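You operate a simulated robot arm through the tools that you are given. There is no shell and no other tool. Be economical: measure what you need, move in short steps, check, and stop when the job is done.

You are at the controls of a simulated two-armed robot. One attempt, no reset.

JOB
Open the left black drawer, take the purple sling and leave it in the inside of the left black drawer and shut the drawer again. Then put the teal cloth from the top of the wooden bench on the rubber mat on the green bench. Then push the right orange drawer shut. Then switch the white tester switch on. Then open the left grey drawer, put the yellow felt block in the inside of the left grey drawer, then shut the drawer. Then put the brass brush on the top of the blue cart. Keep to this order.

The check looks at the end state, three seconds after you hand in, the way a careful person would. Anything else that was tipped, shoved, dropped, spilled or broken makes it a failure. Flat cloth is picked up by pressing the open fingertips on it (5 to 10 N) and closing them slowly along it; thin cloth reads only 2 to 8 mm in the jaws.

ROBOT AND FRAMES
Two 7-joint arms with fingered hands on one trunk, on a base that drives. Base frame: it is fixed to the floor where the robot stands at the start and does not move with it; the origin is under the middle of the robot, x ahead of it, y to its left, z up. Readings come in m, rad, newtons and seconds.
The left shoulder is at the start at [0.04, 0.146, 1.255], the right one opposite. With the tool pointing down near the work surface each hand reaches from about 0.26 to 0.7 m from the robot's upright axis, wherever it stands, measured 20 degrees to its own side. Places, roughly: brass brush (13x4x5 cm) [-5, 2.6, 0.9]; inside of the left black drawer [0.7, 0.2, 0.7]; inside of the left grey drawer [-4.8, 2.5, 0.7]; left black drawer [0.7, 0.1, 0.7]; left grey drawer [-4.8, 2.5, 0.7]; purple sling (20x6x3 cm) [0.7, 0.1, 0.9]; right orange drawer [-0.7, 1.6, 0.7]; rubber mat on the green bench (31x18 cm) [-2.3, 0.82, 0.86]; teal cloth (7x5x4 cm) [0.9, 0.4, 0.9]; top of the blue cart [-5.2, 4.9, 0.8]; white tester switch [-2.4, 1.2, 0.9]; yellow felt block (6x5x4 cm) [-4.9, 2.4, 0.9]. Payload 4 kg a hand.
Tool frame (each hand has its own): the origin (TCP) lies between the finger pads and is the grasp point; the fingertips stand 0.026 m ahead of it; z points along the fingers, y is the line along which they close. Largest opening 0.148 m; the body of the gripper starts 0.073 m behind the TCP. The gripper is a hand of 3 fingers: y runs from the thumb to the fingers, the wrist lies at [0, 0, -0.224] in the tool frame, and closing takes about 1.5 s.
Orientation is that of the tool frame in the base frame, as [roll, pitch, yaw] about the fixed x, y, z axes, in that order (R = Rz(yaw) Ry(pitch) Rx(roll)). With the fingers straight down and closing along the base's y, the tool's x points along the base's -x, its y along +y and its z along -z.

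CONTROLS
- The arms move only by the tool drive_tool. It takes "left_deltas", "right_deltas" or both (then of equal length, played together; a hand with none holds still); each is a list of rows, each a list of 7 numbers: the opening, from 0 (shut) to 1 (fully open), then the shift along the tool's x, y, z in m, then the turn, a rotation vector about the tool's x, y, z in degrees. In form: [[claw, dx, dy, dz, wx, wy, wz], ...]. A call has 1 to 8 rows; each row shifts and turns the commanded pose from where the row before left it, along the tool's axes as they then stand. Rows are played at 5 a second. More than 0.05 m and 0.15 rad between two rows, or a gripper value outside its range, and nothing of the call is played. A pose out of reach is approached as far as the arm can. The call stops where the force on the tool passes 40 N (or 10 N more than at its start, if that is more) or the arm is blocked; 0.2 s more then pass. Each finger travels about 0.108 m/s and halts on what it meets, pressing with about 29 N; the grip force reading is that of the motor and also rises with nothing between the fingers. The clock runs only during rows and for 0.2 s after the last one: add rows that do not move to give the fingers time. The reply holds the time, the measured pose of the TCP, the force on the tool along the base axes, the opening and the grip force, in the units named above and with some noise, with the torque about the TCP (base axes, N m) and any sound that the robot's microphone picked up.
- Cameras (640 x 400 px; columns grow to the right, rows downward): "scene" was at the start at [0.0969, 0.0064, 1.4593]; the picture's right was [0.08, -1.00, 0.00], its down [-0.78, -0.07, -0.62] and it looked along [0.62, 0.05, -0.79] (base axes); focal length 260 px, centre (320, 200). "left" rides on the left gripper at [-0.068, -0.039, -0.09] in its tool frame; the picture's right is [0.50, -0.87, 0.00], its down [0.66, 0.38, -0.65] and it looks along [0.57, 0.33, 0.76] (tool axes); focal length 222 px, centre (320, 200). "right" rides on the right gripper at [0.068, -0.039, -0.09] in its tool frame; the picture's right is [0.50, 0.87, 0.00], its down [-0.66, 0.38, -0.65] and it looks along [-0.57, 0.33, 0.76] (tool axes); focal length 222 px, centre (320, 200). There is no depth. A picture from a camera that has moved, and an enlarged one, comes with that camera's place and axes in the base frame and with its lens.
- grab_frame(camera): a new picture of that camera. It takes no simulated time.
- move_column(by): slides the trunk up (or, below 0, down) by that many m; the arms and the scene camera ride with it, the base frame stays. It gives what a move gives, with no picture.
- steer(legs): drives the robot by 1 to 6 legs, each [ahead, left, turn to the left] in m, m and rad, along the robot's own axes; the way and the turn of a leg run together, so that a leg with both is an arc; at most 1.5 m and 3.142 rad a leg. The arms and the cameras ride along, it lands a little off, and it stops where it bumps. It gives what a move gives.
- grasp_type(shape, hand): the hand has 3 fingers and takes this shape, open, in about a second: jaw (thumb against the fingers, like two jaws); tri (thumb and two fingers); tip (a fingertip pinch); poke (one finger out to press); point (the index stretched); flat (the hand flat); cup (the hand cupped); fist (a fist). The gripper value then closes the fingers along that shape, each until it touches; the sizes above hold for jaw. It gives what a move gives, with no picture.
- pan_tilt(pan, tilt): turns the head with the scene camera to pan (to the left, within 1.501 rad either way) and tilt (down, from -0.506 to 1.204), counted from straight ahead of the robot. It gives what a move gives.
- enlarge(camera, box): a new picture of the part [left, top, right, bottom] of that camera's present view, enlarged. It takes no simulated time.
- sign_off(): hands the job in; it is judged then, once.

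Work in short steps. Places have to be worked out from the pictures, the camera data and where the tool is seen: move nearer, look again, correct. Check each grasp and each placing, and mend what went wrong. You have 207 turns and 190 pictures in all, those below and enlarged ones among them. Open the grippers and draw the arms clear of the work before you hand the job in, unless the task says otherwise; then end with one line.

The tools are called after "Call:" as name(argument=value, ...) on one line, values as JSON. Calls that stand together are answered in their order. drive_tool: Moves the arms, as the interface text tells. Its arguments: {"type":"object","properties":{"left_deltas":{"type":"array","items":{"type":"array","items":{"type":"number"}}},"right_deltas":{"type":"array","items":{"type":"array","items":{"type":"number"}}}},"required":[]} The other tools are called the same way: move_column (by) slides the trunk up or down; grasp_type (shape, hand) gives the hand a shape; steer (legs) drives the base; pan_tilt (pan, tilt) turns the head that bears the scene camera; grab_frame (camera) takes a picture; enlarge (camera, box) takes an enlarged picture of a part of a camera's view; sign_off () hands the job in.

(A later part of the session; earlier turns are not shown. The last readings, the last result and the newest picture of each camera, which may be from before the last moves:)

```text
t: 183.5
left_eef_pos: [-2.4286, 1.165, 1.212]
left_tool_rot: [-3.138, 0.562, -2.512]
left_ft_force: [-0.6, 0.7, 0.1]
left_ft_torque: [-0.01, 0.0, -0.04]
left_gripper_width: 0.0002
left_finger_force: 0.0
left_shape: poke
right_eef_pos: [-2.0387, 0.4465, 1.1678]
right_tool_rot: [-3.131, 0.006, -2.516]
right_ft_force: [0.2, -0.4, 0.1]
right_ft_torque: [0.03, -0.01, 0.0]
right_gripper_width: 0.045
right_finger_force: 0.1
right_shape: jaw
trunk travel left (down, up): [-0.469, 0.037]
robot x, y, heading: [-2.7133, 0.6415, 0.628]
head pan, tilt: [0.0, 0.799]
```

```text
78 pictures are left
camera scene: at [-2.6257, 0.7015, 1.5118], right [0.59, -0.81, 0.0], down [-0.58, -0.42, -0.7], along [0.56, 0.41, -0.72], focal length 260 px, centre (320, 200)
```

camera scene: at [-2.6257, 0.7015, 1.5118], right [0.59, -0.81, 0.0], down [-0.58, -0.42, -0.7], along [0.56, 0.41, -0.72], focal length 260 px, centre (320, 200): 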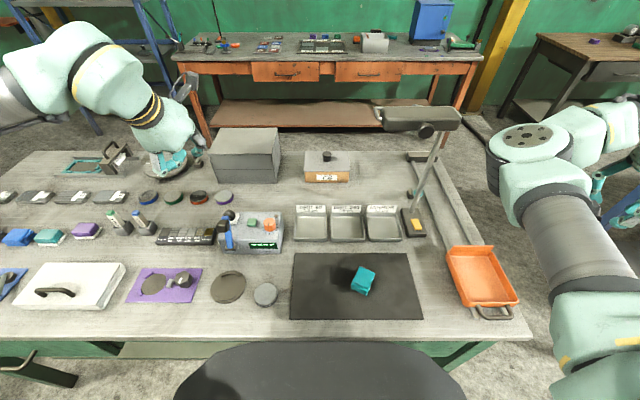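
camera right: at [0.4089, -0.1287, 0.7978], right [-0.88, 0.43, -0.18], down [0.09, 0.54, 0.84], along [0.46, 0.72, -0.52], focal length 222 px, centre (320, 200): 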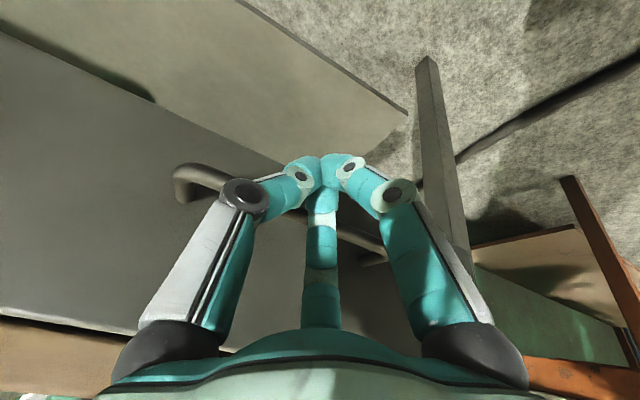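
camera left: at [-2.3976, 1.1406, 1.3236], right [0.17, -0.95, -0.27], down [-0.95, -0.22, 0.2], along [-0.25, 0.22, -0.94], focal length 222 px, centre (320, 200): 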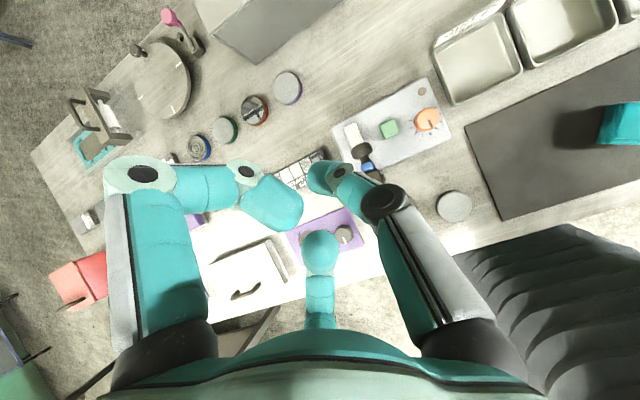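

Call:
enlarge(camera="left", box=[320, 80, 450, 180])

Call:
enlarge(camera="left", box=[220, 130, 420, 290])

Call:
enlarge(camera="scene", box=[205, 195, 295, 265])

```text
4.00 times, centred on (385, 130) of left
camera zoom: at [-2.3976, 1.1406, 1.3236], right [0.17, -0.95, -0.27], down [-0.95, -0.22, 0.2], along [-0.25, 0.22, -0.94], focal length 888 px, centre (60, 480)
```

zoom: 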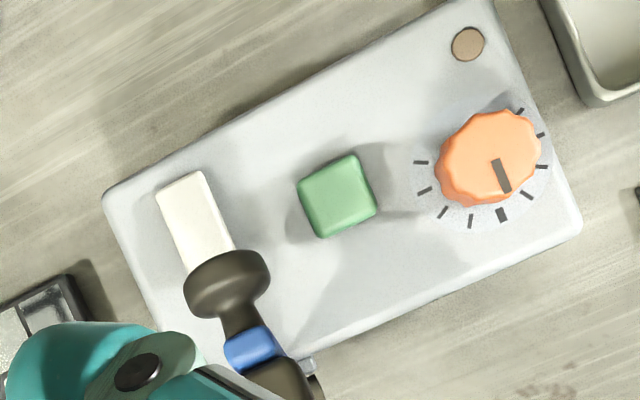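

```text
2.50 times, centred on (320, 210) of left
camera zoom: at [-2.3976, 1.1406, 1.3236], right [0.17, -0.95, -0.27], down [-0.95, -0.22, 0.2], along [-0.25, 0.22, -0.94], focal length 555 px, centre (320, 175)
```

zoom: 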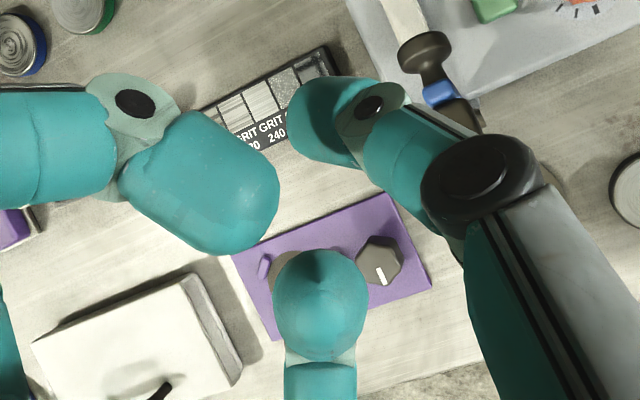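

```text
5.71 times, centred on (250, 230) of scene
camera zoom: at [-2.6257, 0.7015, 1.5118], right [0.59, -0.81, 0.0], down [-0.58, -0.42, -0.7], along [0.56, 0.41, -0.72], focal length 1484 px, centre (720, 29)
```

zoom: 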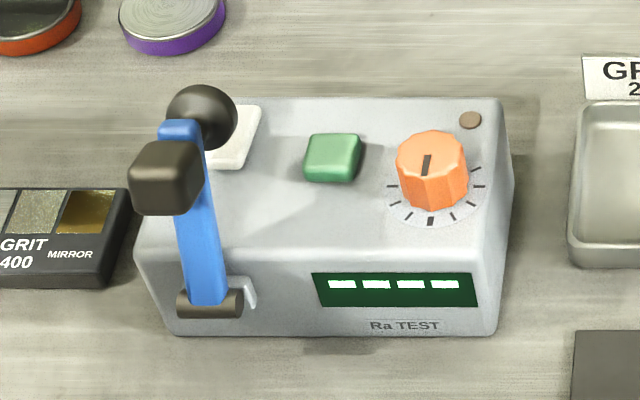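

The poke fingertip (the thumb) sits close to the TCP axis. I stand the hand upright, lean it slightly away from the lever ball, and twist it so the ball falls in a gap between the folded fingers.

Call:
drive_tool(left_deltas=[[1, 0, 0, 0, 0, 8, 0], [1, 0, 0, 0, 0, 8, 0], [1, 0, 0, 0, 0, 8, 0], [1, 0, 0, 0, 0, 8, 0], [1, 0, 0, 0, 0, 8, 0], [1, 0, 0, 0, 0, 3, 7.5], [1, 0, 0, 0, 0, 0, 7.5], [1, 0, 0, 0, 0, 0, 7.5]])

Call:
grab_frame(camera="left")

Call:
enlarge(camera="scene", box=[100, 60, 300, 260])

```text
t: 185.3
left_eef_pos: [-2.4283, 1.164, 1.2129]
left_tool_rot: [-3.07, -0.171, -2.915]
left_ft_force: [-0.1, -0.9, -0.3]
left_ft_torque: [0.0, -0.01, 0.03]
left_gripper_width: 0.0
left_finger_force: 0.1
left_shape: poke
right_eef_pos: [-2.0403, 0.4463, 1.1666]
right_tool_rot: [-3.13, 0.008, -2.512]
right_ft_force: [-1.0, 1.0, -0.6]
right_ft_torque: [0.01, -0.01, 0.01]
right_gripper_width: 0.045
right_finger_force: 0.1
right_shape: jaw
trunk travel left (down, up): [-0.469, 0.037]
robot x, y, heading: [-2.7099, 0.6431, 0.635]
head pan, tilt: [0.0, 0.799]
```

```text
74 pictures are left
camera left: at [-2.3403, 1.153, 1.292], right [-0.28, -0.95, 0.15], down [-0.62, 0.29, 0.73], along [-0.73, 0.11, -0.67], focal length 222 px, centre (320, 200)
```

left: 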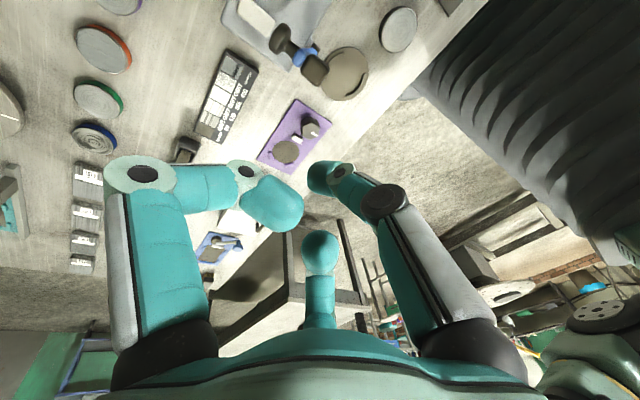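

```text
2.00 times, centred on (200, 160) of scene
camera zoom: at [-2.6264, 0.7007, 1.5118], right [0.59, -0.81, 0.0], down [-0.58, -0.42, -0.7], along [0.56, 0.41, -0.72], focal length 520 px, centre (560, 280)
```

zoom: 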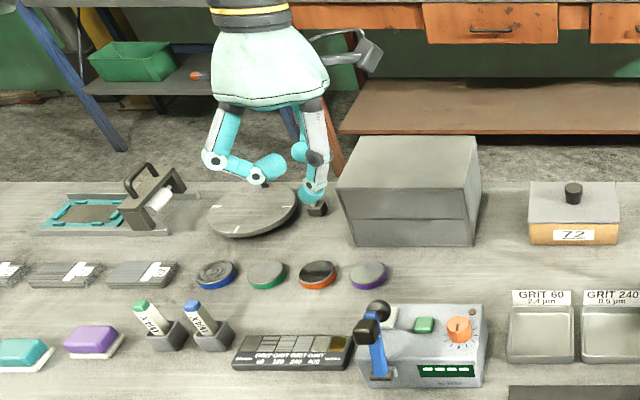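

The fingertip is at about [-2.432, 1.161, 1.187]. I shift it over the far end of the white rocker and descend to about 9 cm above.

Call:
drive_tool(left_deltas=[[1, -0.028, 0.01, 0.0148, 0, 0, 0], [1, -0.028, 0.01, 0.0148, 0, 0, 0], [1, -0.028, 0.01, 0.0148, 0, 0, 0], [1, -0.0057, 0.0024, 0.0328, 0, 0, 0], [1, -0.0057, 0.0024, 0.0328, 0, 0, 0], [1, -0.0057, 0.0024, 0.0328, 0, 0, 0], [1, -0.0057, 0.0024, 0.0328, 0, 0, 0], [1, 0, 0, 0, 0, 0, 0]])

Call:
grab_frame(camera="left")

Call:
enlarge(camera="scene", box=[170, 140, 310, 270])

```text
t: 187.1
left_eef_pos: [-2.3617, 1.2056, 1.0178]
left_tool_rot: [-3.069, -0.173, -2.913]
left_ft_force: [-0.1, -0.3, 0.5]
left_ft_torque: [-0.01, -0.02, -0.01]
left_gripper_width: 0.0001
left_finger_force: 0.0
left_shape: poke
right_eef_pos: [-2.0413, 0.4463, 1.1686]
right_tool_rot: [-3.131, 0.007, -2.513]
right_ft_force: [0.2, 0.2, 0.0]
right_ft_torque: [-0.01, -0.04, 0.05]
right_gripper_width: 0.0448
right_finger_force: 0.1
right_shape: jaw
trunk travel left (down, up): [-0.469, 0.037]
robot x, y, heading: [-2.7121, 0.6394, 0.631]
head pan, tilt: [0.0, 0.799]
```

```text
72 pictures are left
camera left: at [-2.2737, 1.1946, 1.0978], right [-0.27, -0.95, 0.15], down [-0.62, 0.29, 0.73], along [-0.73, 0.11, -0.67], focal length 222 px, centre (320, 200)
```

left: 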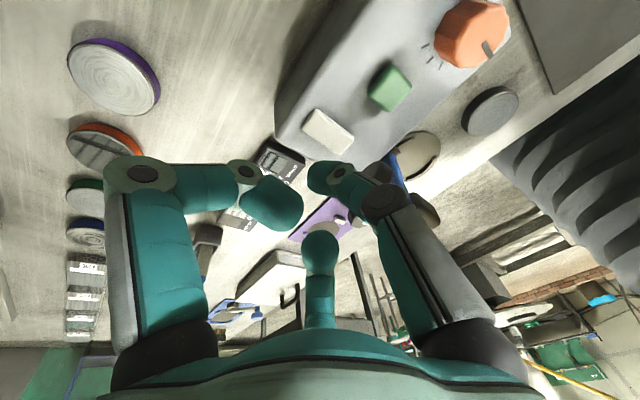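

```text
3.08 times, centred on (240, 205) of scene
camera zoom: at [-2.6269, 0.7005, 1.5119], right [0.59, -0.81, 0.0], down [-0.58, -0.42, -0.7], along [0.56, 0.41, -0.72], focal length 799 px, centre (566, 185)
```

zoom: 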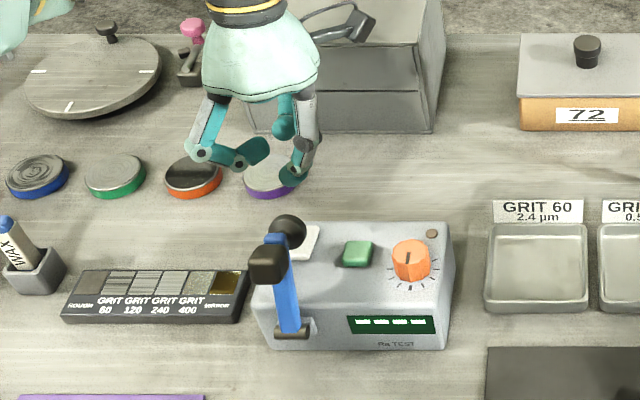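

Call:
enlarge(camera="left", box=[280, 50, 420, 180])

```text
3.08 times, centred on (350, 115) of left
camera zoom: at [-2.2737, 1.1946, 1.0978], right [-0.27, -0.95, 0.15], down [-0.62, 0.29, 0.73], along [-0.73, 0.11, -0.67], focal length 684 px, centre (228, 462)
```

zoom: 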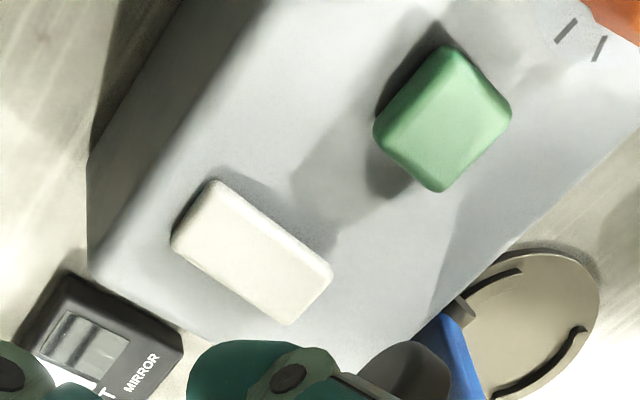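

I lower straight down to about 2.5 cm above the rocker and check alignment visually.

Call:
drive_tool(left_deltas=[[1, -0.0052, 0.0022, 0.0305, 0, 0, 0], [1, -0.0052, 0.0022, 0.0305, 0, 0, 0], [1, 0, 0, 0, 0, 0, 0]])

Call:
enlarge(camera="left", box=[240, 80, 440, 280])

Call:
enlarge(camera="scene", box=[200, 160, 290, 240])

```text
t: 187.9
left_eef_pos: [-2.3599, 1.2061, 0.957]
left_tool_rot: [-3.071, -0.17, -2.916]
left_ft_force: [0.7, 0.4, 4.0]
left_ft_torque: [0.0, -0.01, 0.0]
left_gripper_width: 0.0002
left_finger_force: 0.0
left_shape: poke
right_eef_pos: [-2.041, 0.4465, 1.1674]
right_tool_rot: [-3.131, 0.009, -2.513]
right_ft_force: [0.1, 0.9, 0.0]
right_ft_torque: [0.02, 0.03, 0.03]
right_gripper_width: 0.0446
right_finger_force: 0.0
right_shape: jaw
trunk travel left (down, up): [-0.469, 0.037]
robot x, y, heading: [-2.7092, 0.6377, 0.63]
head pan, tilt: [0.0, 0.799]
```

```text
2.00 times, centred on (340, 180) of left
camera zoom: at [-2.2721, 1.1942, 1.0372], right [-0.28, -0.95, 0.14], down [-0.62, 0.29, 0.73], along [-0.73, 0.11, -0.67], focal length 444 px, centre (280, 240)
```

zoom: 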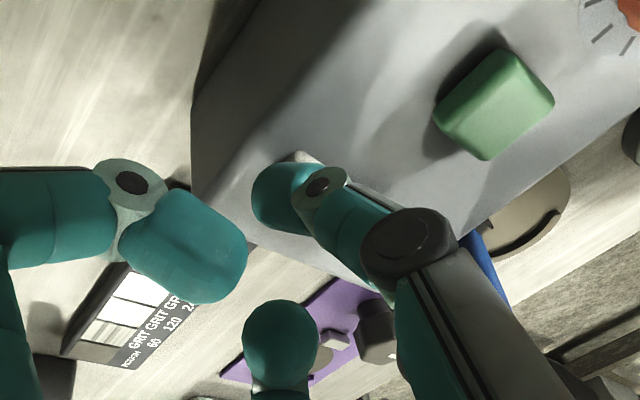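

```text
5.00 times, centred on (245, 200) of scene
camera zoom: at [-2.627, 0.7001, 1.5119], right [0.59, -0.81, 0.0], down [-0.58, -0.42, -0.7], along [0.56, 0.41, -0.72], focal length 1299 px, centre (695, 200)
```

zoom: 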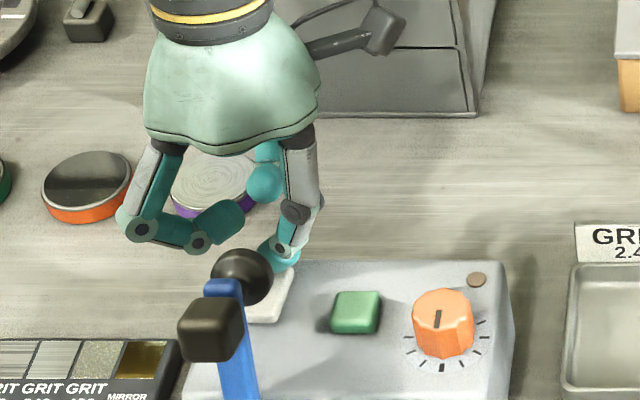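

The fingertip touches the far end of the rocker (4 N). I press a few millimetres and listen for a click.

Call:
drive_tool(left_deltas=[[1, -0.0007, 0.0003, 0.004, 0, 0, 0], [1, -0.0007, 0.0003, 0.004, 0, 0, 0], [1, 0, 0, 0, 0, 0, 0]])

Call:
enlarge(camera="scene", box=[200, 160, 290, 240])

```text
t: 188.7
left_eef_pos: [-2.36, 1.2022, 0.9549]
left_tool_rot: [-3.073, -0.163, -2.913]
left_ft_force: [3.0, -6.7, 36.3]
left_ft_torque: [-0.07, 0.05, 0.0]
left_gripper_width: 0.0
left_finger_force: 0.1
left_shape: poke
right_eef_pos: [-2.0422, 0.442, 1.1693]
right_tool_rot: [-3.136, 0.011, -2.515]
right_ft_force: [0.2, 0.3, 0.6]
right_ft_torque: [0.02, 0.0, 0.0]
right_gripper_width: 0.0447
right_finger_force: 0.0
right_shape: jaw
trunk travel left (down, up): [-0.469, 0.037]
robot x, y, heading: [-2.7088, 0.6419, 0.633]
head pan, tilt: [0.0, 0.799]
```

```text
5.00 times, centred on (245, 200) of scene
camera zoom: at [-2.6291, 0.6942, 1.5124], right [0.59, -0.81, 0.0], down [-0.58, -0.42, -0.7], along [0.56, 0.41, -0.71], focal length 1299 px, centre (695, 200)
```

zoom: 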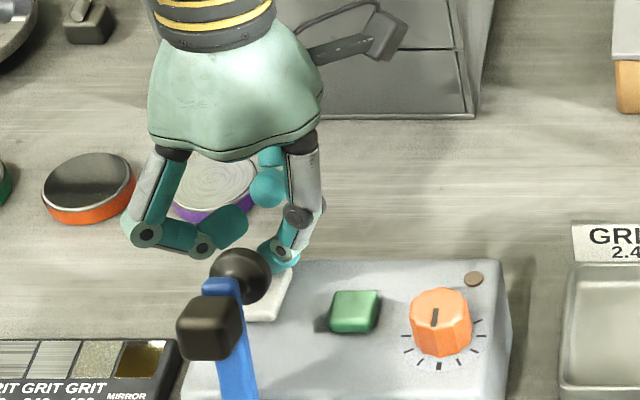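

It is solid at 36 N with no click, so the far end is already down and the near end must be pressed. I lift off, lean the hand further so the finger can reach under the ball to the near half, and look.

Call:
drive_tool(left_deltas=[[1, 0.004, -0.002, -0.02, 0, 0, 0], [1, 0.004, -0.002, -0.025, 0, 0, 0], [1, 0, 0, 0, 2.9, 6.9, 0], [1, 0, 0, 0, 2.9, 6.9, 0], [1, 0, 0, 0, 0, 0, 0]])

Call:
enlarge(camera="left", box=[240, 60, 440, 260])

Call:
enlarge(camera="scene", box=[200, 160, 290, 240])

```text
t: 189.9
left_eef_pos: [-2.3715, 1.1712, 1.0201]
left_tool_rot: [-2.979, -0.405, -2.94]
left_ft_force: [-0.5, 0.3, -1.2]
left_ft_torque: [0.02, 0.0, -0.01]
left_gripper_width: 0.0
left_finger_force: 0.0
left_shape: poke
left hand out of reach, approached as far as the arm can: row 3, 4
right_eef_pos: [-2.0403, 0.4464, 1.1675]
right_tool_rot: [-3.13, 0.007, -2.512]
right_ft_force: [0.4, 0.5, 0.2]
right_ft_torque: [0.0, 0.02, 0.02]
right_gripper_width: 0.0448
right_finger_force: 0.1
right_shape: jaw
trunk travel left (down, up): [-0.469, 0.037]
robot x, y, heading: [-2.7113, 0.6391, 0.631]
head pan, tilt: [0.0, 0.799]
```

```text
2.00 times, centred on (340, 160) of left
camera zoom: at [-2.2684, 1.1692, 1.0824], right [-0.23, -0.92, 0.33], down [-0.46, 0.4, 0.79], along [-0.86, 0.03, -0.51], focal length 444 px, centre (280, 280)
```

zoom: 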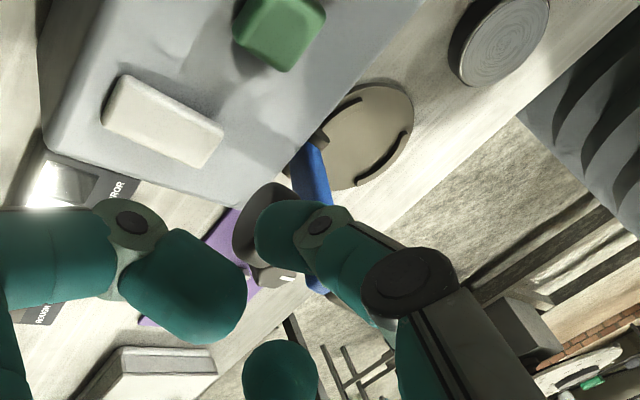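

```text
5.00 times, centred on (245, 200) of scene
camera zoom: at [-2.6274, 0.7001, 1.5119], right [0.59, -0.81, 0.0], down [-0.58, -0.42, -0.7], along [0.56, 0.41, -0.72], focal length 1299 px, centre (695, 200)
```

zoom: 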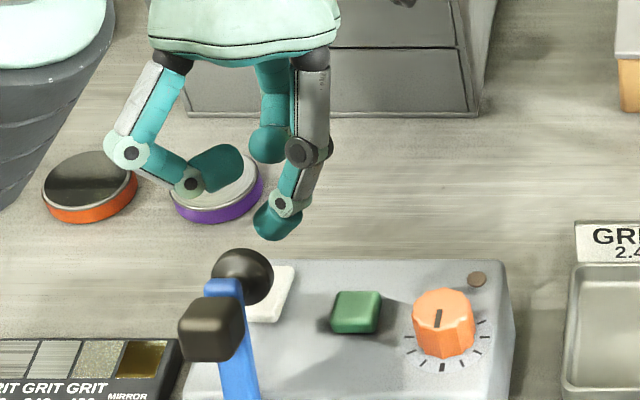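

Call:
enlarge(camera="left", box=[240, 85, 320, 155])

```text
5.71 times, centred on (280, 120) of left
camera zoom: at [-2.2684, 1.1692, 1.0824], right [-0.23, -0.92, 0.33], down [-0.46, 0.4, 0.79], along [-0.86, 0.03, -0.51], focal length 1269 px, centre (549, 657)
```

zoom: 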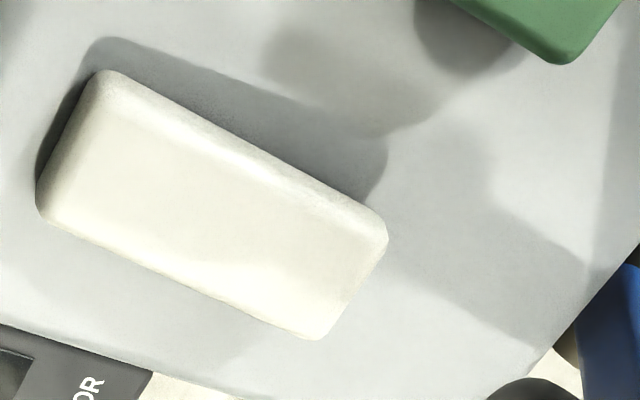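

The shadow shows the rocker's near end is the raised one, centred at [-2.40, 1.179] almost under the ball, so I'll press just on the near side of its pivot [-2.381, 1.192] with a leaning finger. That needs the base slightly nearer, so first I draw the right arm further from the lamp.

Call:
drive_tool(right_deltas=[[0.3, 0.02, -0.015, 0, 0, 0, 0], [0.3, 0.02, -0.015, 0, 0, 0, 0], [0.3, 0.02, -0.015, 0, 0, 0, 0], [0.3, 0.02, -0.015, 0, 0, 0, 0], [0.3, 0.02, -0.015, 0, 0, 0, 0], [0.3, 0.02, -0.015, 0, 0, 0, 0]])

Call:
grab_frame(camera="scene")

```text
t: 191.3
left_eef_pos: [-2.3699, 1.1713, 1.0217]
left_tool_rot: [-2.978, -0.404, -2.939]
left_ft_force: [-0.3, 0.2, -0.4]
left_ft_torque: [-0.02, 0.0, 0.02]
left_gripper_width: 0.0
left_finger_force: 0.1
left_shape: poke
right_eef_pos: [-2.0844, 0.3012, 1.166]
right_tool_rot: [-3.131, 0.006, -2.514]
right_ft_force: [-0.7, 0.1, -0.4]
right_ft_torque: [0.03, 0.0, -0.01]
right_gripper_width: 0.0445
right_finger_force: 0.0
right_shape: jaw
trunk travel left (down, up): [-0.469, 0.037]
robot x, y, heading: [-2.7086, 0.6417, 0.631]
head pan, tilt: [0.0, 0.799]
```

```text
63 pictures are left
camera scene: at [-2.6266, 0.6996, 1.5119], right [0.59, -0.81, 0.0], down [-0.58, -0.42, -0.7], along [0.56, 0.41, -0.72], focal length 260 px, centre (320, 200)
```

scene: 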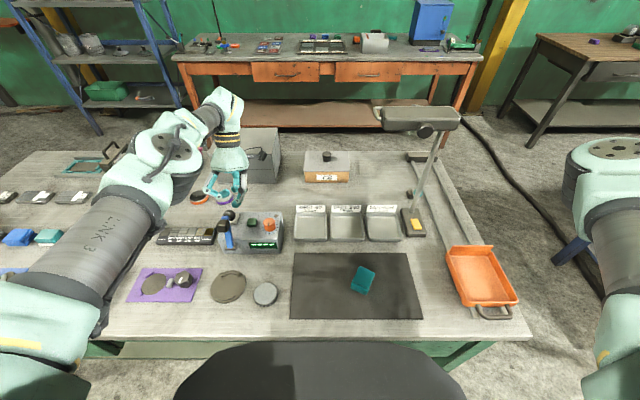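

The right arm is well clear of the lamp now. I raise slightly and drive 9 cm forward.

Call:
move_column(by=0.03)

Call:
steer(legs=[[0.09, 0, 0]])

Call:
drive_tool(left_deltas=[[1, 0.015, 0, 0, 2, 5, 0], [1, 0.015, 0, 0, 2, 5, 0], [1, 0.015, 0, 0, 2, 5, 0], [1, 0.015, 0, 0, 1, 2.5, 0], [1, 0, 0, 0, 0, 0, 0]])

Call:
grab_frame(camera="left")

Call:
enlarge(camera="scene", box=[180, 160, 310, 290])

```text
t: 192.0
left_eef_pos: [-2.3703, 1.1723, 1.0506]
left_tool_rot: [-2.979, -0.404, -2.94]
left_ft_force: [0.6, 0.1, 0.0]
left_ft_torque: [-0.01, -0.01, -0.01]
left_gripper_width: 0.0
left_finger_force: 0.0
left_shape: poke
right_eef_pos: [-2.086, 0.3008, 1.1962]
right_tool_rot: [-3.13, 0.008, -2.512]
right_ft_force: [-1.3, 0.2, -0.1]
right_ft_torque: [-0.03, -0.01, 0.04]
right_gripper_width: 0.0449
right_finger_force: 0.1
right_shape: jaw
trunk travel left (down, up): [-0.499, 0.007]
robot x, y, heading: [-2.71, 0.6401, 0.627]
head pan, tilt: [0.0, 0.799]
```

```text
t: 193.2
left_eef_pos: [-2.3215, 1.2065, 1.062]
left_tool_rot: [-2.99, -0.384, -2.942]
left_ft_force: [0.5, 0.7, 0.1]
left_ft_torque: [-0.03, -0.03, -0.02]
left_gripper_width: 0.0
left_finger_force: 0.0
left_shape: poke
right_eef_pos: [-2.0431, 0.3331, 1.2027]
right_tool_rot: [-3.129, 0.025, -2.52]
right_ft_force: [0.6, -0.2, 1.2]
right_ft_torque: [0.0, -0.01, 0.0]
right_gripper_width: 0.0445
right_finger_force: 0.0
right_shape: jaw
trunk travel left (down, up): [-0.499, 0.007]
robot x, y, heading: [-2.6529, 0.688, 0.63]
head pan, tilt: [0.0, 0.799]
stopped in leg 1: the robot was blocked; the commanded pose is now the measured one
```

```text
t: 194.6
left_eef_pos: [-2.3447, 1.1395, 1.1163]
left_tool_rot: [-2.847, -0.627, -3.01]
left_ft_force: [-0.4, -0.2, 0.0]
left_ft_torque: [-0.01, -0.02, 0.02]
left_gripper_width: 0.0
left_finger_force: 0.0
left_shape: poke
left hand out of reach, approached as far as the arm can: row 1, 2, 3
right_eef_pos: [-2.0416, 0.3334, 1.2029]
right_tool_rot: [-3.131, 0.026, -2.521]
right_ft_force: [0.3, 0.5, -0.5]
right_ft_torque: [-0.01, 0.02, 0.02]
right_gripper_width: 0.0449
right_finger_force: 0.1
right_shape: jaw
trunk travel left (down, up): [-0.499, 0.007]
robot x, y, heading: [-2.6466, 0.6852, 0.628]
head pan, tilt: [0.0, 0.799]
stopped in row 5 (left hand): the arm was blocked; the commanded pose is now the measured one
```

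```text
62 pictures are left
camera left: at [-2.2313, 1.1438, 1.1553], right [-0.15, -0.86, 0.5], down [-0.3, 0.52, 0.8], along [-0.94, -0.03, -0.33], focal length 222 px, centre (320, 200)
```

left: 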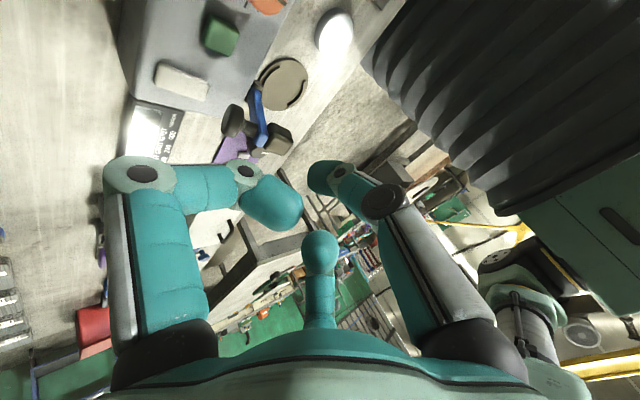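

```text
3.08 times, centred on (245, 225) of scene
camera zoom: at [-2.5859, 0.7313, 1.5431], right [0.59, -0.81, 0.0], down [-0.57, -0.41, -0.71], along [0.57, 0.42, -0.7], focal length 799 px, centre (551, 123)
```

zoom: 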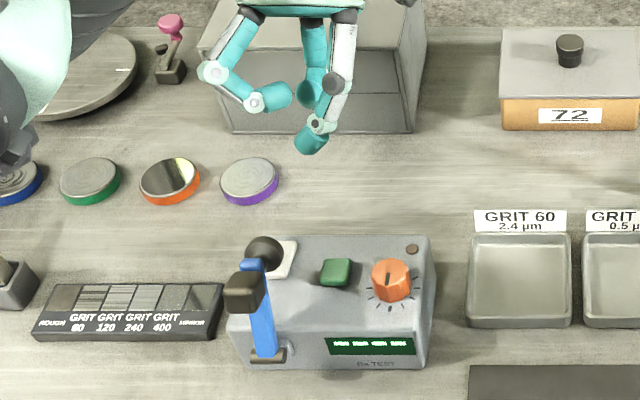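

The base bumped something (the robot even tipped slightly). I back off 3 cm at once and check.

Call:
steer(legs=[[-0.03, 0, 0]])

Call:
grab_frame(camera="scene")

```text
t: 195.5
left_eef_pos: [-2.3486, 1.1356, 1.1044]
left_tool_rot: [-2.838, -0.644, -3.017]
left_ft_force: [1.2, 0.6, 0.1]
left_ft_torque: [-0.02, 0.0, -0.01]
left_gripper_width: 0.0003
left_finger_force: 0.1
left_shape: poke
right_eef_pos: [-2.0452, 0.3308, 1.1945]
right_tool_rot: [-3.13, 0.005, -2.52]
right_ft_force: [0.2, -0.7, 0.1]
right_ft_torque: [-0.03, -0.01, -0.04]
right_gripper_width: 0.0449
right_finger_force: 0.1
right_shape: jaw
trunk travel left (down, up): [-0.499, 0.007]
robot x, y, heading: [-2.6737, 0.6699, 0.63]
head pan, tilt: [0.0, 0.799]
```

```text
60 pictures are left
camera scene: at [-2.5831, 0.7325, 1.5407], right [0.59, -0.81, 0.0], down [-0.58, -0.42, -0.69], along [0.56, 0.41, -0.72], focal length 260 px, centre (320, 200)
```

scene: 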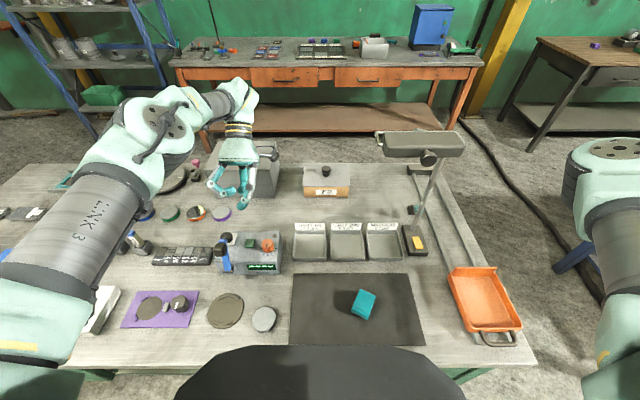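

Nothing on the bench moved. The hand now leans 40°, so I bring the fingertip to a pre-press point 4 cm up the finger axis from the near half of the rocker.

Call:
drive_tool(left_deltas=[[1, -0.0142, 0.0194, 0.0126, 0, 0, 0], [1, -0.0142, 0.0194, 0.0126, 0, 0, 0], [1, -0.0142, 0.0194, 0.0126, 0, 0, 0], [1, -0.0142, 0.0194, 0.0126, 0, 0, 0], [1, -0.0142, 0.0194, 0.0126, 0, 0, 0], [1, 0, 0, 0, 0, 0, 0]])

Call:
enlarge(camera="left", box=[240, 60, 440, 260])

Call:
enlarge(camera="scene", box=[195, 180, 295, 280])

```text
t: 196.9
left_eef_pos: [-2.3575, 1.1525, 1.0593]
left_tool_rot: [-2.84, -0.64, -3.013]
left_ft_force: [0.0, -0.4, 0.3]
left_ft_torque: [0.02, -0.02, 0.0]
left_gripper_width: 0.0001
left_finger_force: 0.0
left_shape: poke
left hand out of reach, approached as far as the arm can: row 2, 3, 4, 5
right_eef_pos: [-2.0474, 0.3288, 1.1956]
right_tool_rot: [-3.133, 0.005, -2.52]
right_ft_force: [0.3, 0.3, 0.1]
right_ft_torque: [0.04, 0.0, 0.01]
right_gripper_width: 0.0446
right_finger_force: 0.1
right_shape: jaw
trunk travel left (down, up): [-0.499, 0.007]
robot x, y, heading: [-2.6687, 0.668, 0.626]
head pan, tilt: [0.0, 0.799]
```

```text
2.00 times, centred on (340, 160) of left
camera zoom: at [-2.2453, 1.1574, 1.0969], right [-0.14, -0.85, 0.51], down [-0.29, 0.52, 0.8], along [-0.95, -0.03, -0.32], focal length 444 px, centre (280, 280)
```

zoom: 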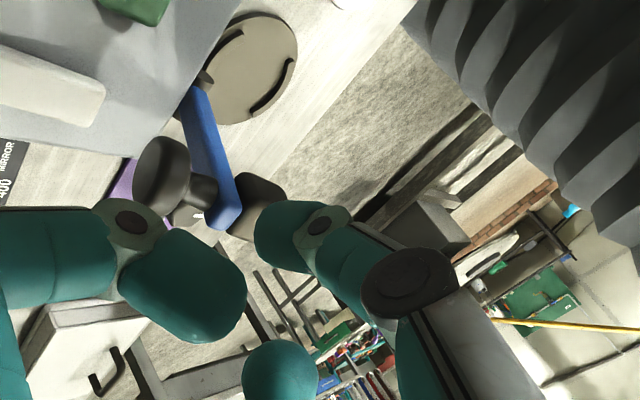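

```text
4.00 times, centred on (245, 230) of scene
camera zoom: at [-2.5867, 0.7298, 1.5411], right [0.59, -0.81, 0.0], down [-0.58, -0.42, -0.7], along [0.56, 0.41, -0.72], focal length 1039 px, centre (620, 80)
```

zoom: 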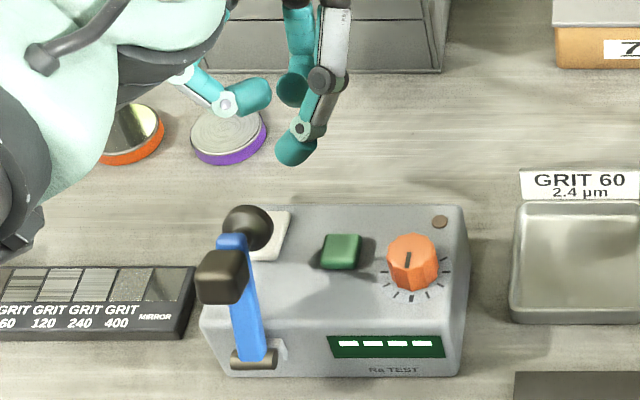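

The arm can't hold that lean straight ahead. I swing the lean toward the left (body ahead-left of the fingertip), which brings the wrist closer in.

Call:
drive_tool(left_deltas=[[1, 0, 0, 0, 4.8, -1.9, -6.1], [1, 0, 0, 0, 4.8, -1.9, -6.1], [1, 0, 0, 0, 4.8, -1.9, -6.1], [1, 0, 0, 0, 4.8, -1.9, -6.1], [1, 0, 0, 0, 4.8, -1.9, -6.1], [1, 0, 0, 0, 0, 0, 0]])

Call:
enlarge(camera="scene", box=[160, 130, 320, 280])

```text
t: 198.3
left_eef_pos: [-2.3581, 1.1522, 1.0617]
left_tool_rot: [-2.838, -0.642, -2.315]
left_ft_force: [0.3, -0.1, 0.7]
left_ft_torque: [-0.02, -0.03, -0.03]
left_gripper_width: 0.0001
left_finger_force: 0.1
left_shape: poke
right_eef_pos: [-2.0475, 0.3283, 1.1969]
right_tool_rot: [-3.132, 0.008, -2.52]
right_ft_force: [0.2, -0.3, -0.5]
right_ft_torque: [0.02, 0.0, 0.0]
right_gripper_width: 0.0446
right_finger_force: 0.0
right_shape: jaw
trunk travel left (down, up): [-0.499, 0.007]
robot x, y, heading: [-2.668, 0.6714, 0.627]
head pan, tilt: [0.0, 0.799]
```

```text
2.67 times, centred on (240, 205) of scene
camera zoom: at [-2.5867, 0.7292, 1.5411], right [0.59, -0.81, 0.0], down [-0.58, -0.42, -0.7], along [0.56, 0.41, -0.72], focal length 693 px, centre (533, 187)
```

zoom: 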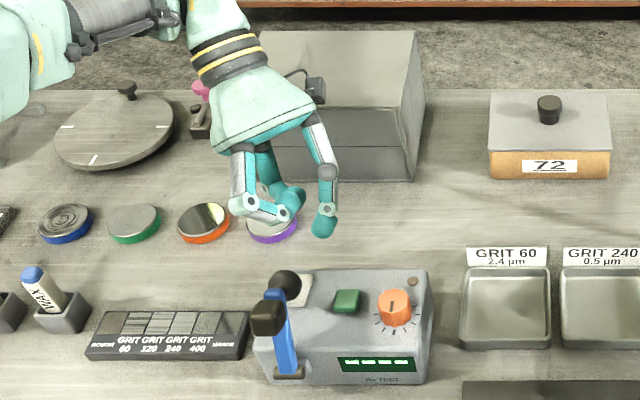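

All reachable now. I go first to a point 10 cm back along the finger axis, clear of the ball, then advance along the axis.

Call:
drive_tool(left_deltas=[[1, -0.0182, 0.0182, -0.01, 0, 0, 0], [1, -0.0182, 0.0182, -0.01, 0, 0, 0], [1, -0.0182, 0.0182, -0.01, 0, 0, 0], [1, -0.0182, 0.0182, -0.01, 0, 0, 0], [1, 0, 0, 0.02, 0, 0, 0], [1, 0, 0, 0.02, 0, 0, 0], [1, 0, 0, 0.02, 0, 0, 0], [1, 0, 0, 0, 0, 0, 0]])

Call:
enlarge(camera="left", box=[220, 60, 420, 260])

Call:
enlarge(camera="scene", box=[195, 180, 295, 280])

```text
t: 200.1
left_eef_pos: [-2.3738, 1.1494, 1.0059]
left_tool_rot: [-2.838, -0.642, -2.317]
left_ft_force: [-0.6, -0.4, 0.4]
left_ft_torque: [0.01, 0.02, -0.02]
left_gripper_width: 0.0
left_finger_force: 0.1
left_shape: poke
left hand out of reach, approached as far as the arm can: row 2, 3, 4
right_eef_pos: [-2.0478, 0.3284, 1.1951]
right_tool_rot: [-3.132, 0.009, -2.52]
right_ft_force: [0.0, 0.3, 0.0]
right_ft_torque: [0.01, 0.03, 0.02]
right_gripper_width: 0.0446
right_finger_force: 0.1
right_shape: jaw
trunk travel left (down, up): [-0.499, 0.007]
robot x, y, heading: [-2.6721, 0.6715, 0.625]
head pan, tilt: [0.0, 0.799]
```

```text
2.00 times, centred on (320, 160) of left
camera zoom: at [-2.2902, 1.2271, 1.0431], right [0.44, -0.74, 0.51], down [-0.56, 0.22, 0.8], along [-0.7, -0.64, -0.32], focal length 444 px, centre (320, 280)
```

zoom: 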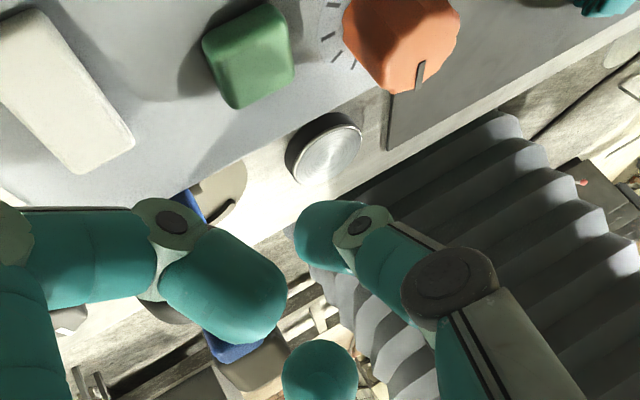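

```text
4.00 times, centred on (245, 230) of scene
camera zoom: at [-2.587, 0.7297, 1.5411], right [0.59, -0.81, 0.0], down [-0.58, -0.42, -0.7], along [0.56, 0.41, -0.72], focal length 1039 px, centre (620, 80)
```

zoom: 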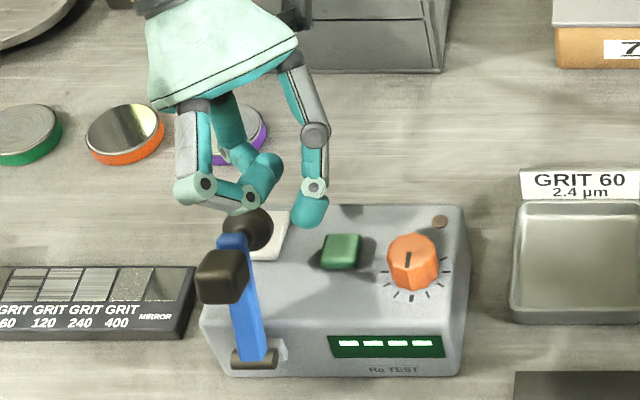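

This pose is limited to the left and a folded finger is getting close to the ball. I rise, then let the base shift me left instead of the arm.

Call:
drive_tool(left_deltas=[[1, 0.012, -0.0048, -0.0153, 0, 0, 0], [1, 0.012, -0.0048, -0.0153, 0, 0, 0], [1, 0.012, -0.0048, -0.0153, 0, 0, 0]])

Call:
steer(legs=[[0, 0.09, 0]])

Call:
enlarge(camera="scene", box=[200, 140, 340, 280])

```text
t: 200.9
left_eef_pos: [-2.3742, 1.151, 1.0631]
left_tool_rot: [-2.838, -0.641, -2.316]
left_ft_force: [0.1, 0.0, 0.3]
left_ft_torque: [0.0, 0.0, 0.02]
left_gripper_width: 0.0001
left_finger_force: 0.1
left_shape: poke
right_eef_pos: [-2.0466, 0.328, 1.1963]
right_tool_rot: [-3.132, 0.008, -2.52]
right_ft_force: [-0.2, 1.0, -0.3]
right_ft_torque: [-0.02, 0.0, 0.01]
right_gripper_width: 0.0446
right_finger_force: 0.2
right_shape: jaw
trunk travel left (down, up): [-0.499, 0.007]
robot x, y, heading: [-2.6675, 0.67, 0.633]
head pan, tilt: [0.0, 0.799]
```

```text
t: 202.0
left_eef_pos: [-2.4209, 1.2169, 1.0647]
left_tool_rot: [-2.844, -0.641, -2.32]
left_ft_force: [0.1, 0.4, -0.1]
left_ft_torque: [0.04, 0.01, -0.02]
left_gripper_width: 0.0
left_finger_force: 0.1
left_shape: poke
right_eef_pos: [-2.0977, 0.3934, 1.1928]
right_tool_rot: [-3.137, 0.007, -2.525]
right_ft_force: [0.5, -0.2, -1.1]
right_ft_torque: [0.05, 0.03, 0.0]
right_gripper_width: 0.0447
right_finger_force: 0.0
right_shape: jaw
trunk travel left (down, up): [-0.499, 0.007]
robot x, y, heading: [-2.7195, 0.7434, 0.624]
head pan, tilt: [0.0, 0.799]
```

```text
2.86 times, centred on (270, 210) of scene
camera zoom: at [-2.6345, 0.7951, 1.541], right [0.58, -0.81, -0.01], down [-0.58, -0.42, -0.7], along [0.56, 0.41, -0.72], focal length 742 px, centre (463, 171)
```

zoom: 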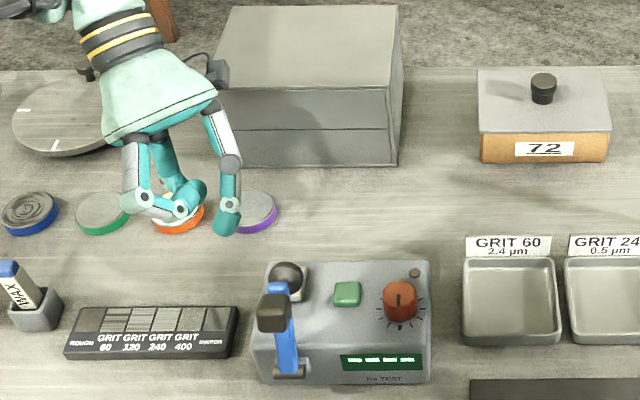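

I move ahead 6 cm to line the finger axis up with the rocker's near half.

Call:
drive_tool(left_deltas=[[1, -0.0175, -0.0039, -0.0017, 0, 0, 0], [1, -0.0175, -0.0039, -0.0017, 0, 0, 0], [1, -0.0175, -0.0039, -0.0017, 0, 0, 0], [1, -0.0175, -0.0039, -0.0017, 0, 0, 0], [1, 0, 0, 0, 0, 0, 0]])

Call:
enlarge(camera="scene", box=[220, 170, 320, 270])

Call:
enlarge(camera="left", box=[220, 60, 420, 260])

```text
t: 203.2
left_eef_pos: [-2.398, 1.2396, 1.0473]
left_tool_rot: [-2.839, -0.642, -2.322]
left_ft_force: [1.0, 0.1, -0.1]
left_ft_torque: [0.06, -0.01, -0.05]
left_gripper_width: 0.0001
left_finger_force: 0.1
left_shape: poke
left hand out of reach, approached as far as the arm can: row 3, 4
right_eef_pos: [-2.0993, 0.3968, 1.1955]
right_tool_rot: [-3.133, 0.006, -2.522]
right_ft_force: [1.1, 0.5, -0.4]
right_ft_torque: [0.02, 0.01, 0.03]
right_gripper_width: 0.0448
right_finger_force: 0.0
right_shape: jaw
trunk travel left (down, up): [-0.499, 0.007]
robot x, y, heading: [-2.7213, 0.7451, 0.618]
head pan, tilt: [0.0, 0.799]
```

```text
4.00 times, centred on (270, 220) of scene
camera zoom: at [-2.6372, 0.7999, 1.541], right [0.58, -0.81, 0.0], down [-0.58, -0.42, -0.7], along [0.56, 0.41, -0.72], focal length 1039 px, centre (520, 120)
```

zoom: 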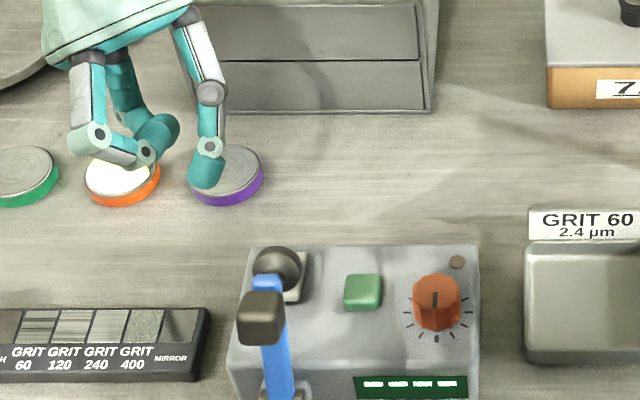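

```text
2.00 times, centred on (320, 160) of left
camera zoom: at [-2.3128, 1.3159, 1.0849], right [0.44, -0.74, 0.51], down [-0.56, 0.22, 0.8], along [-0.71, -0.63, -0.32], focal length 444 px, centre (320, 280)
```

zoom: 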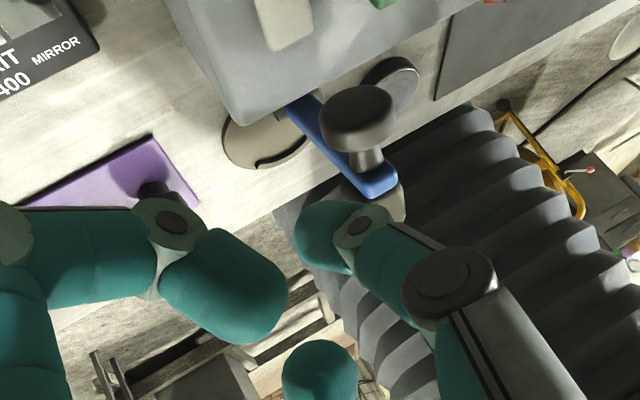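

The ball and rocker are both visible and the final press pose is inside my reach envelope. I move to the pre-press point 4 cm up the axis.

Call:
drive_tool(left_deltas=[[1, -0.0114, -0.0029, 0.0189, 0, 0, 0], [1, -0.0114, -0.0029, 0.0189, 0, 0, 0], [1, -0.0114, -0.0029, 0.0189, 0, 0, 0], [1, 0, 0, 0, 0, 0, 0]])

Call:
enlarge(camera="scene", box=[220, 170, 320, 270])

Call:
enlarge(camera="left", box=[220, 60, 420, 260])

```text
t: 204.2
left_eef_pos: [-2.3803, 1.219, 1.0172]
left_tool_rot: [-2.836, -0.642, -2.323]
left_ft_force: [-0.2, 0.1, -0.4]
left_ft_torque: [0.0, -0.03, 0.0]
left_gripper_width: 0.0
left_finger_force: 0.1
left_shape: poke
left hand out of reach, approached as far as the arm can: row 2, 3
right_eef_pos: [-2.1013, 0.3986, 1.1957]
right_tool_rot: [-3.132, 0.009, -2.523]
right_ft_force: [-0.1, 1.3, 0.3]
right_ft_torque: [0.01, 0.01, -0.01]
right_gripper_width: 0.0446
right_finger_force: 0.0
right_shape: jaw
trunk travel left (down, up): [-0.499, 0.007]
robot x, y, heading: [-2.7226, 0.7433, 0.624]
head pan, tilt: [0.0, 0.799]
```

```text
4.00 times, centred on (270, 220) of scene
camera zoom: at [-2.6392, 0.8018, 1.5411], right [0.58, -0.81, 0.0], down [-0.58, -0.42, -0.7], along [0.57, 0.41, -0.72], focal length 1039 px, centre (520, 120)
```

zoom: 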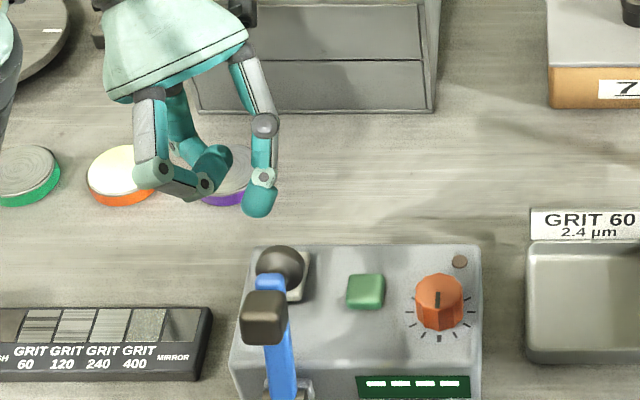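

```text
2.00 times, centred on (320, 160) of left
camera zoom: at [-2.2964, 1.2956, 1.0531], right [0.44, -0.74, 0.51], down [-0.56, 0.22, 0.8], along [-0.71, -0.63, -0.32], focal length 444 px, centre (320, 280)
```

zoom: 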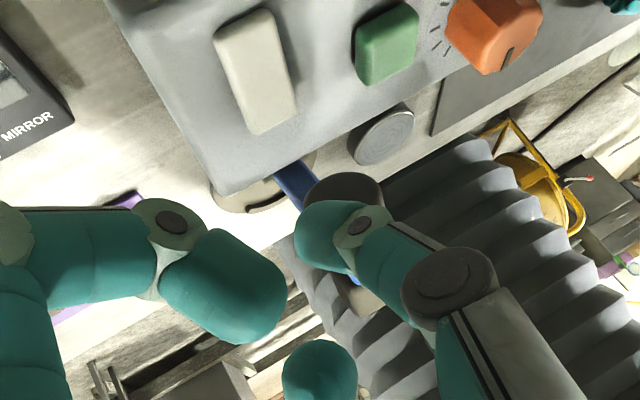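

The lateral position is right but 3 cm high, so I lower the column to the pre-press height.

Call:
move_column(by=-0.03)

Call:
enlarge(camera="left", box=[220, 60, 420, 260])

Call:
enlarge(camera="scene", box=[220, 170, 320, 270])

```text
t: 204.9
left_eef_pos: [-2.3799, 1.219, 0.9852]
left_tool_rot: [-2.836, -0.639, -2.324]
left_ft_force: [-0.2, -1.1, 1.1]
left_ft_torque: [0.01, -0.05, 0.03]
left_gripper_width: 0.0
left_finger_force: 0.0
left_shape: poke
right_eef_pos: [-2.1011, 0.3977, 1.1669]
right_tool_rot: [-3.134, 0.007, -2.524]
right_ft_force: [0.1, -0.9, 0.3]
right_ft_torque: [0.02, -0.04, -0.01]
right_gripper_width: 0.0449
right_finger_force: 0.1
right_shape: jaw
trunk travel left (down, up): [-0.469, 0.037]
robot x, y, heading: [-2.7211, 0.7412, 0.622]
head pan, tilt: [0.0, 0.799]
```

```text
2.00 times, centred on (320, 160) of left
camera zoom: at [-2.296, 1.2952, 1.0236], right [0.44, -0.74, 0.51], down [-0.56, 0.22, 0.8], along [-0.71, -0.63, -0.32], focal length 444 px, centre (320, 280)
```

zoom: 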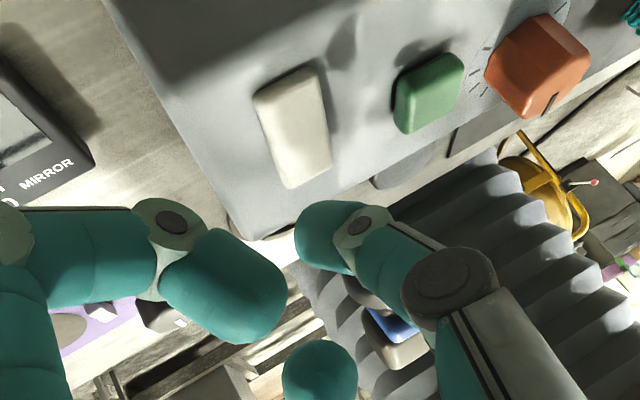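

```text
4.00 times, centred on (270, 220) of scene
camera zoom: at [-2.6385, 0.8013, 1.5115], right [0.58, -0.81, 0.0], down [-0.58, -0.42, -0.7], along [0.57, 0.41, -0.72], focal length 1039 px, centre (520, 120)
```

zoom: 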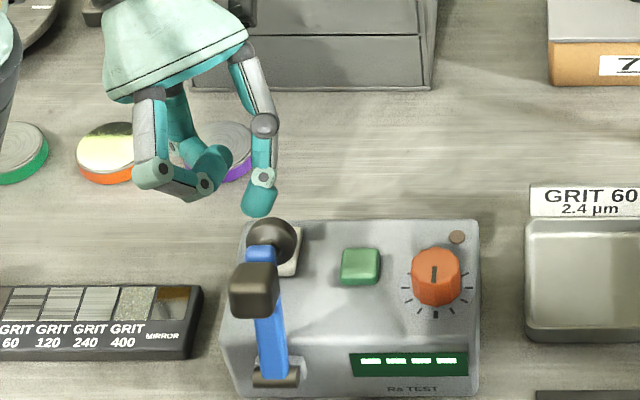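

The near half of the rocker lies almost on the finger axis, about 4 cm ahead. I nudge 6 mm forward for ball clearance and advance 3 cm.

Call:
drive_tool(left_deltas=[[1, -0.0026, 0, 0.0129, 0, 0, 0], [1, -0.0026, 0, 0.0129, 0, 0, 0], [1, 0, 0, 0, 0, 0, 0]])

Call:
enlarge(camera="left", box=[220, 60, 420, 260])

Call:
enlarge(camera="scene", box=[235, 180, 305, 250])

```text
t: 205.7
left_eef_pos: [-2.3823, 1.2042, 0.9632]
left_tool_rot: [-2.836, -0.639, -2.322]
left_ft_force: [0.1, -0.3, 0.0]
left_ft_torque: [0.01, -0.01, 0.01]
left_gripper_width: 0.0001
left_finger_force: 0.1
left_shape: poke
right_eef_pos: [-2.1019, 0.399, 1.1665]
right_tool_rot: [-3.133, 0.009, -2.524]
right_ft_force: [-0.4, -0.2, 0.0]
right_ft_torque: [0.0, -0.03, -0.02]
right_gripper_width: 0.0445
right_finger_force: 0.1
right_shape: jaw
trunk travel left (down, up): [-0.469, 0.037]
robot x, y, heading: [-2.7236, 0.741, 0.624]
head pan, tilt: [0.0, 0.799]
```

```text
2.00 times, centred on (320, 160) of left
camera zoom: at [-2.2972, 1.2818, 1.0013], right [0.44, -0.74, 0.51], down [-0.56, 0.22, 0.8], along [-0.71, -0.63, -0.32], focal length 444 px, centre (320, 280)
```

zoom: 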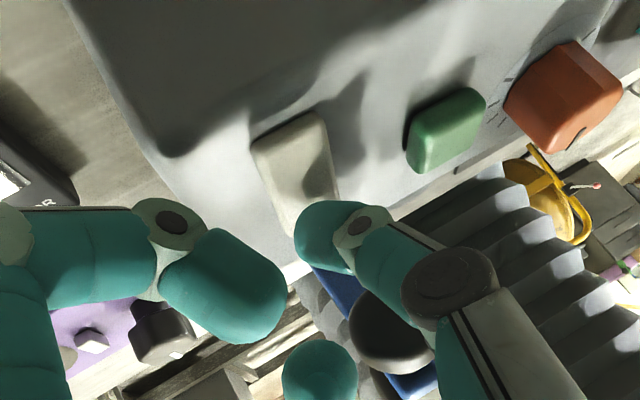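

```text
5.71 times, centred on (270, 215) of scene
camera zoom: at [-2.6391, 0.801, 1.5119], right [0.58, -0.81, 0.0], down [-0.58, -0.42, -0.7], along [0.57, 0.41, -0.72], focal length 1484 px, centre (606, 114)
```

zoom: 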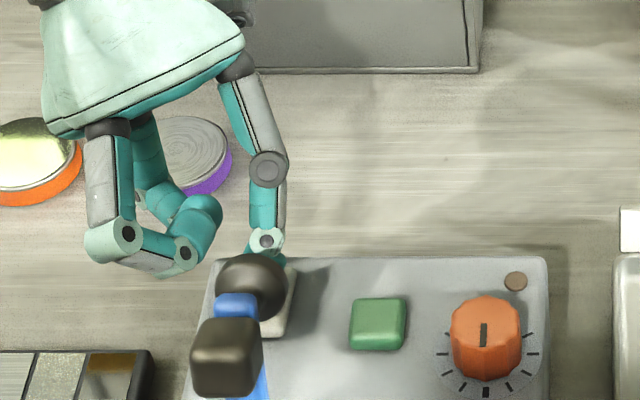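

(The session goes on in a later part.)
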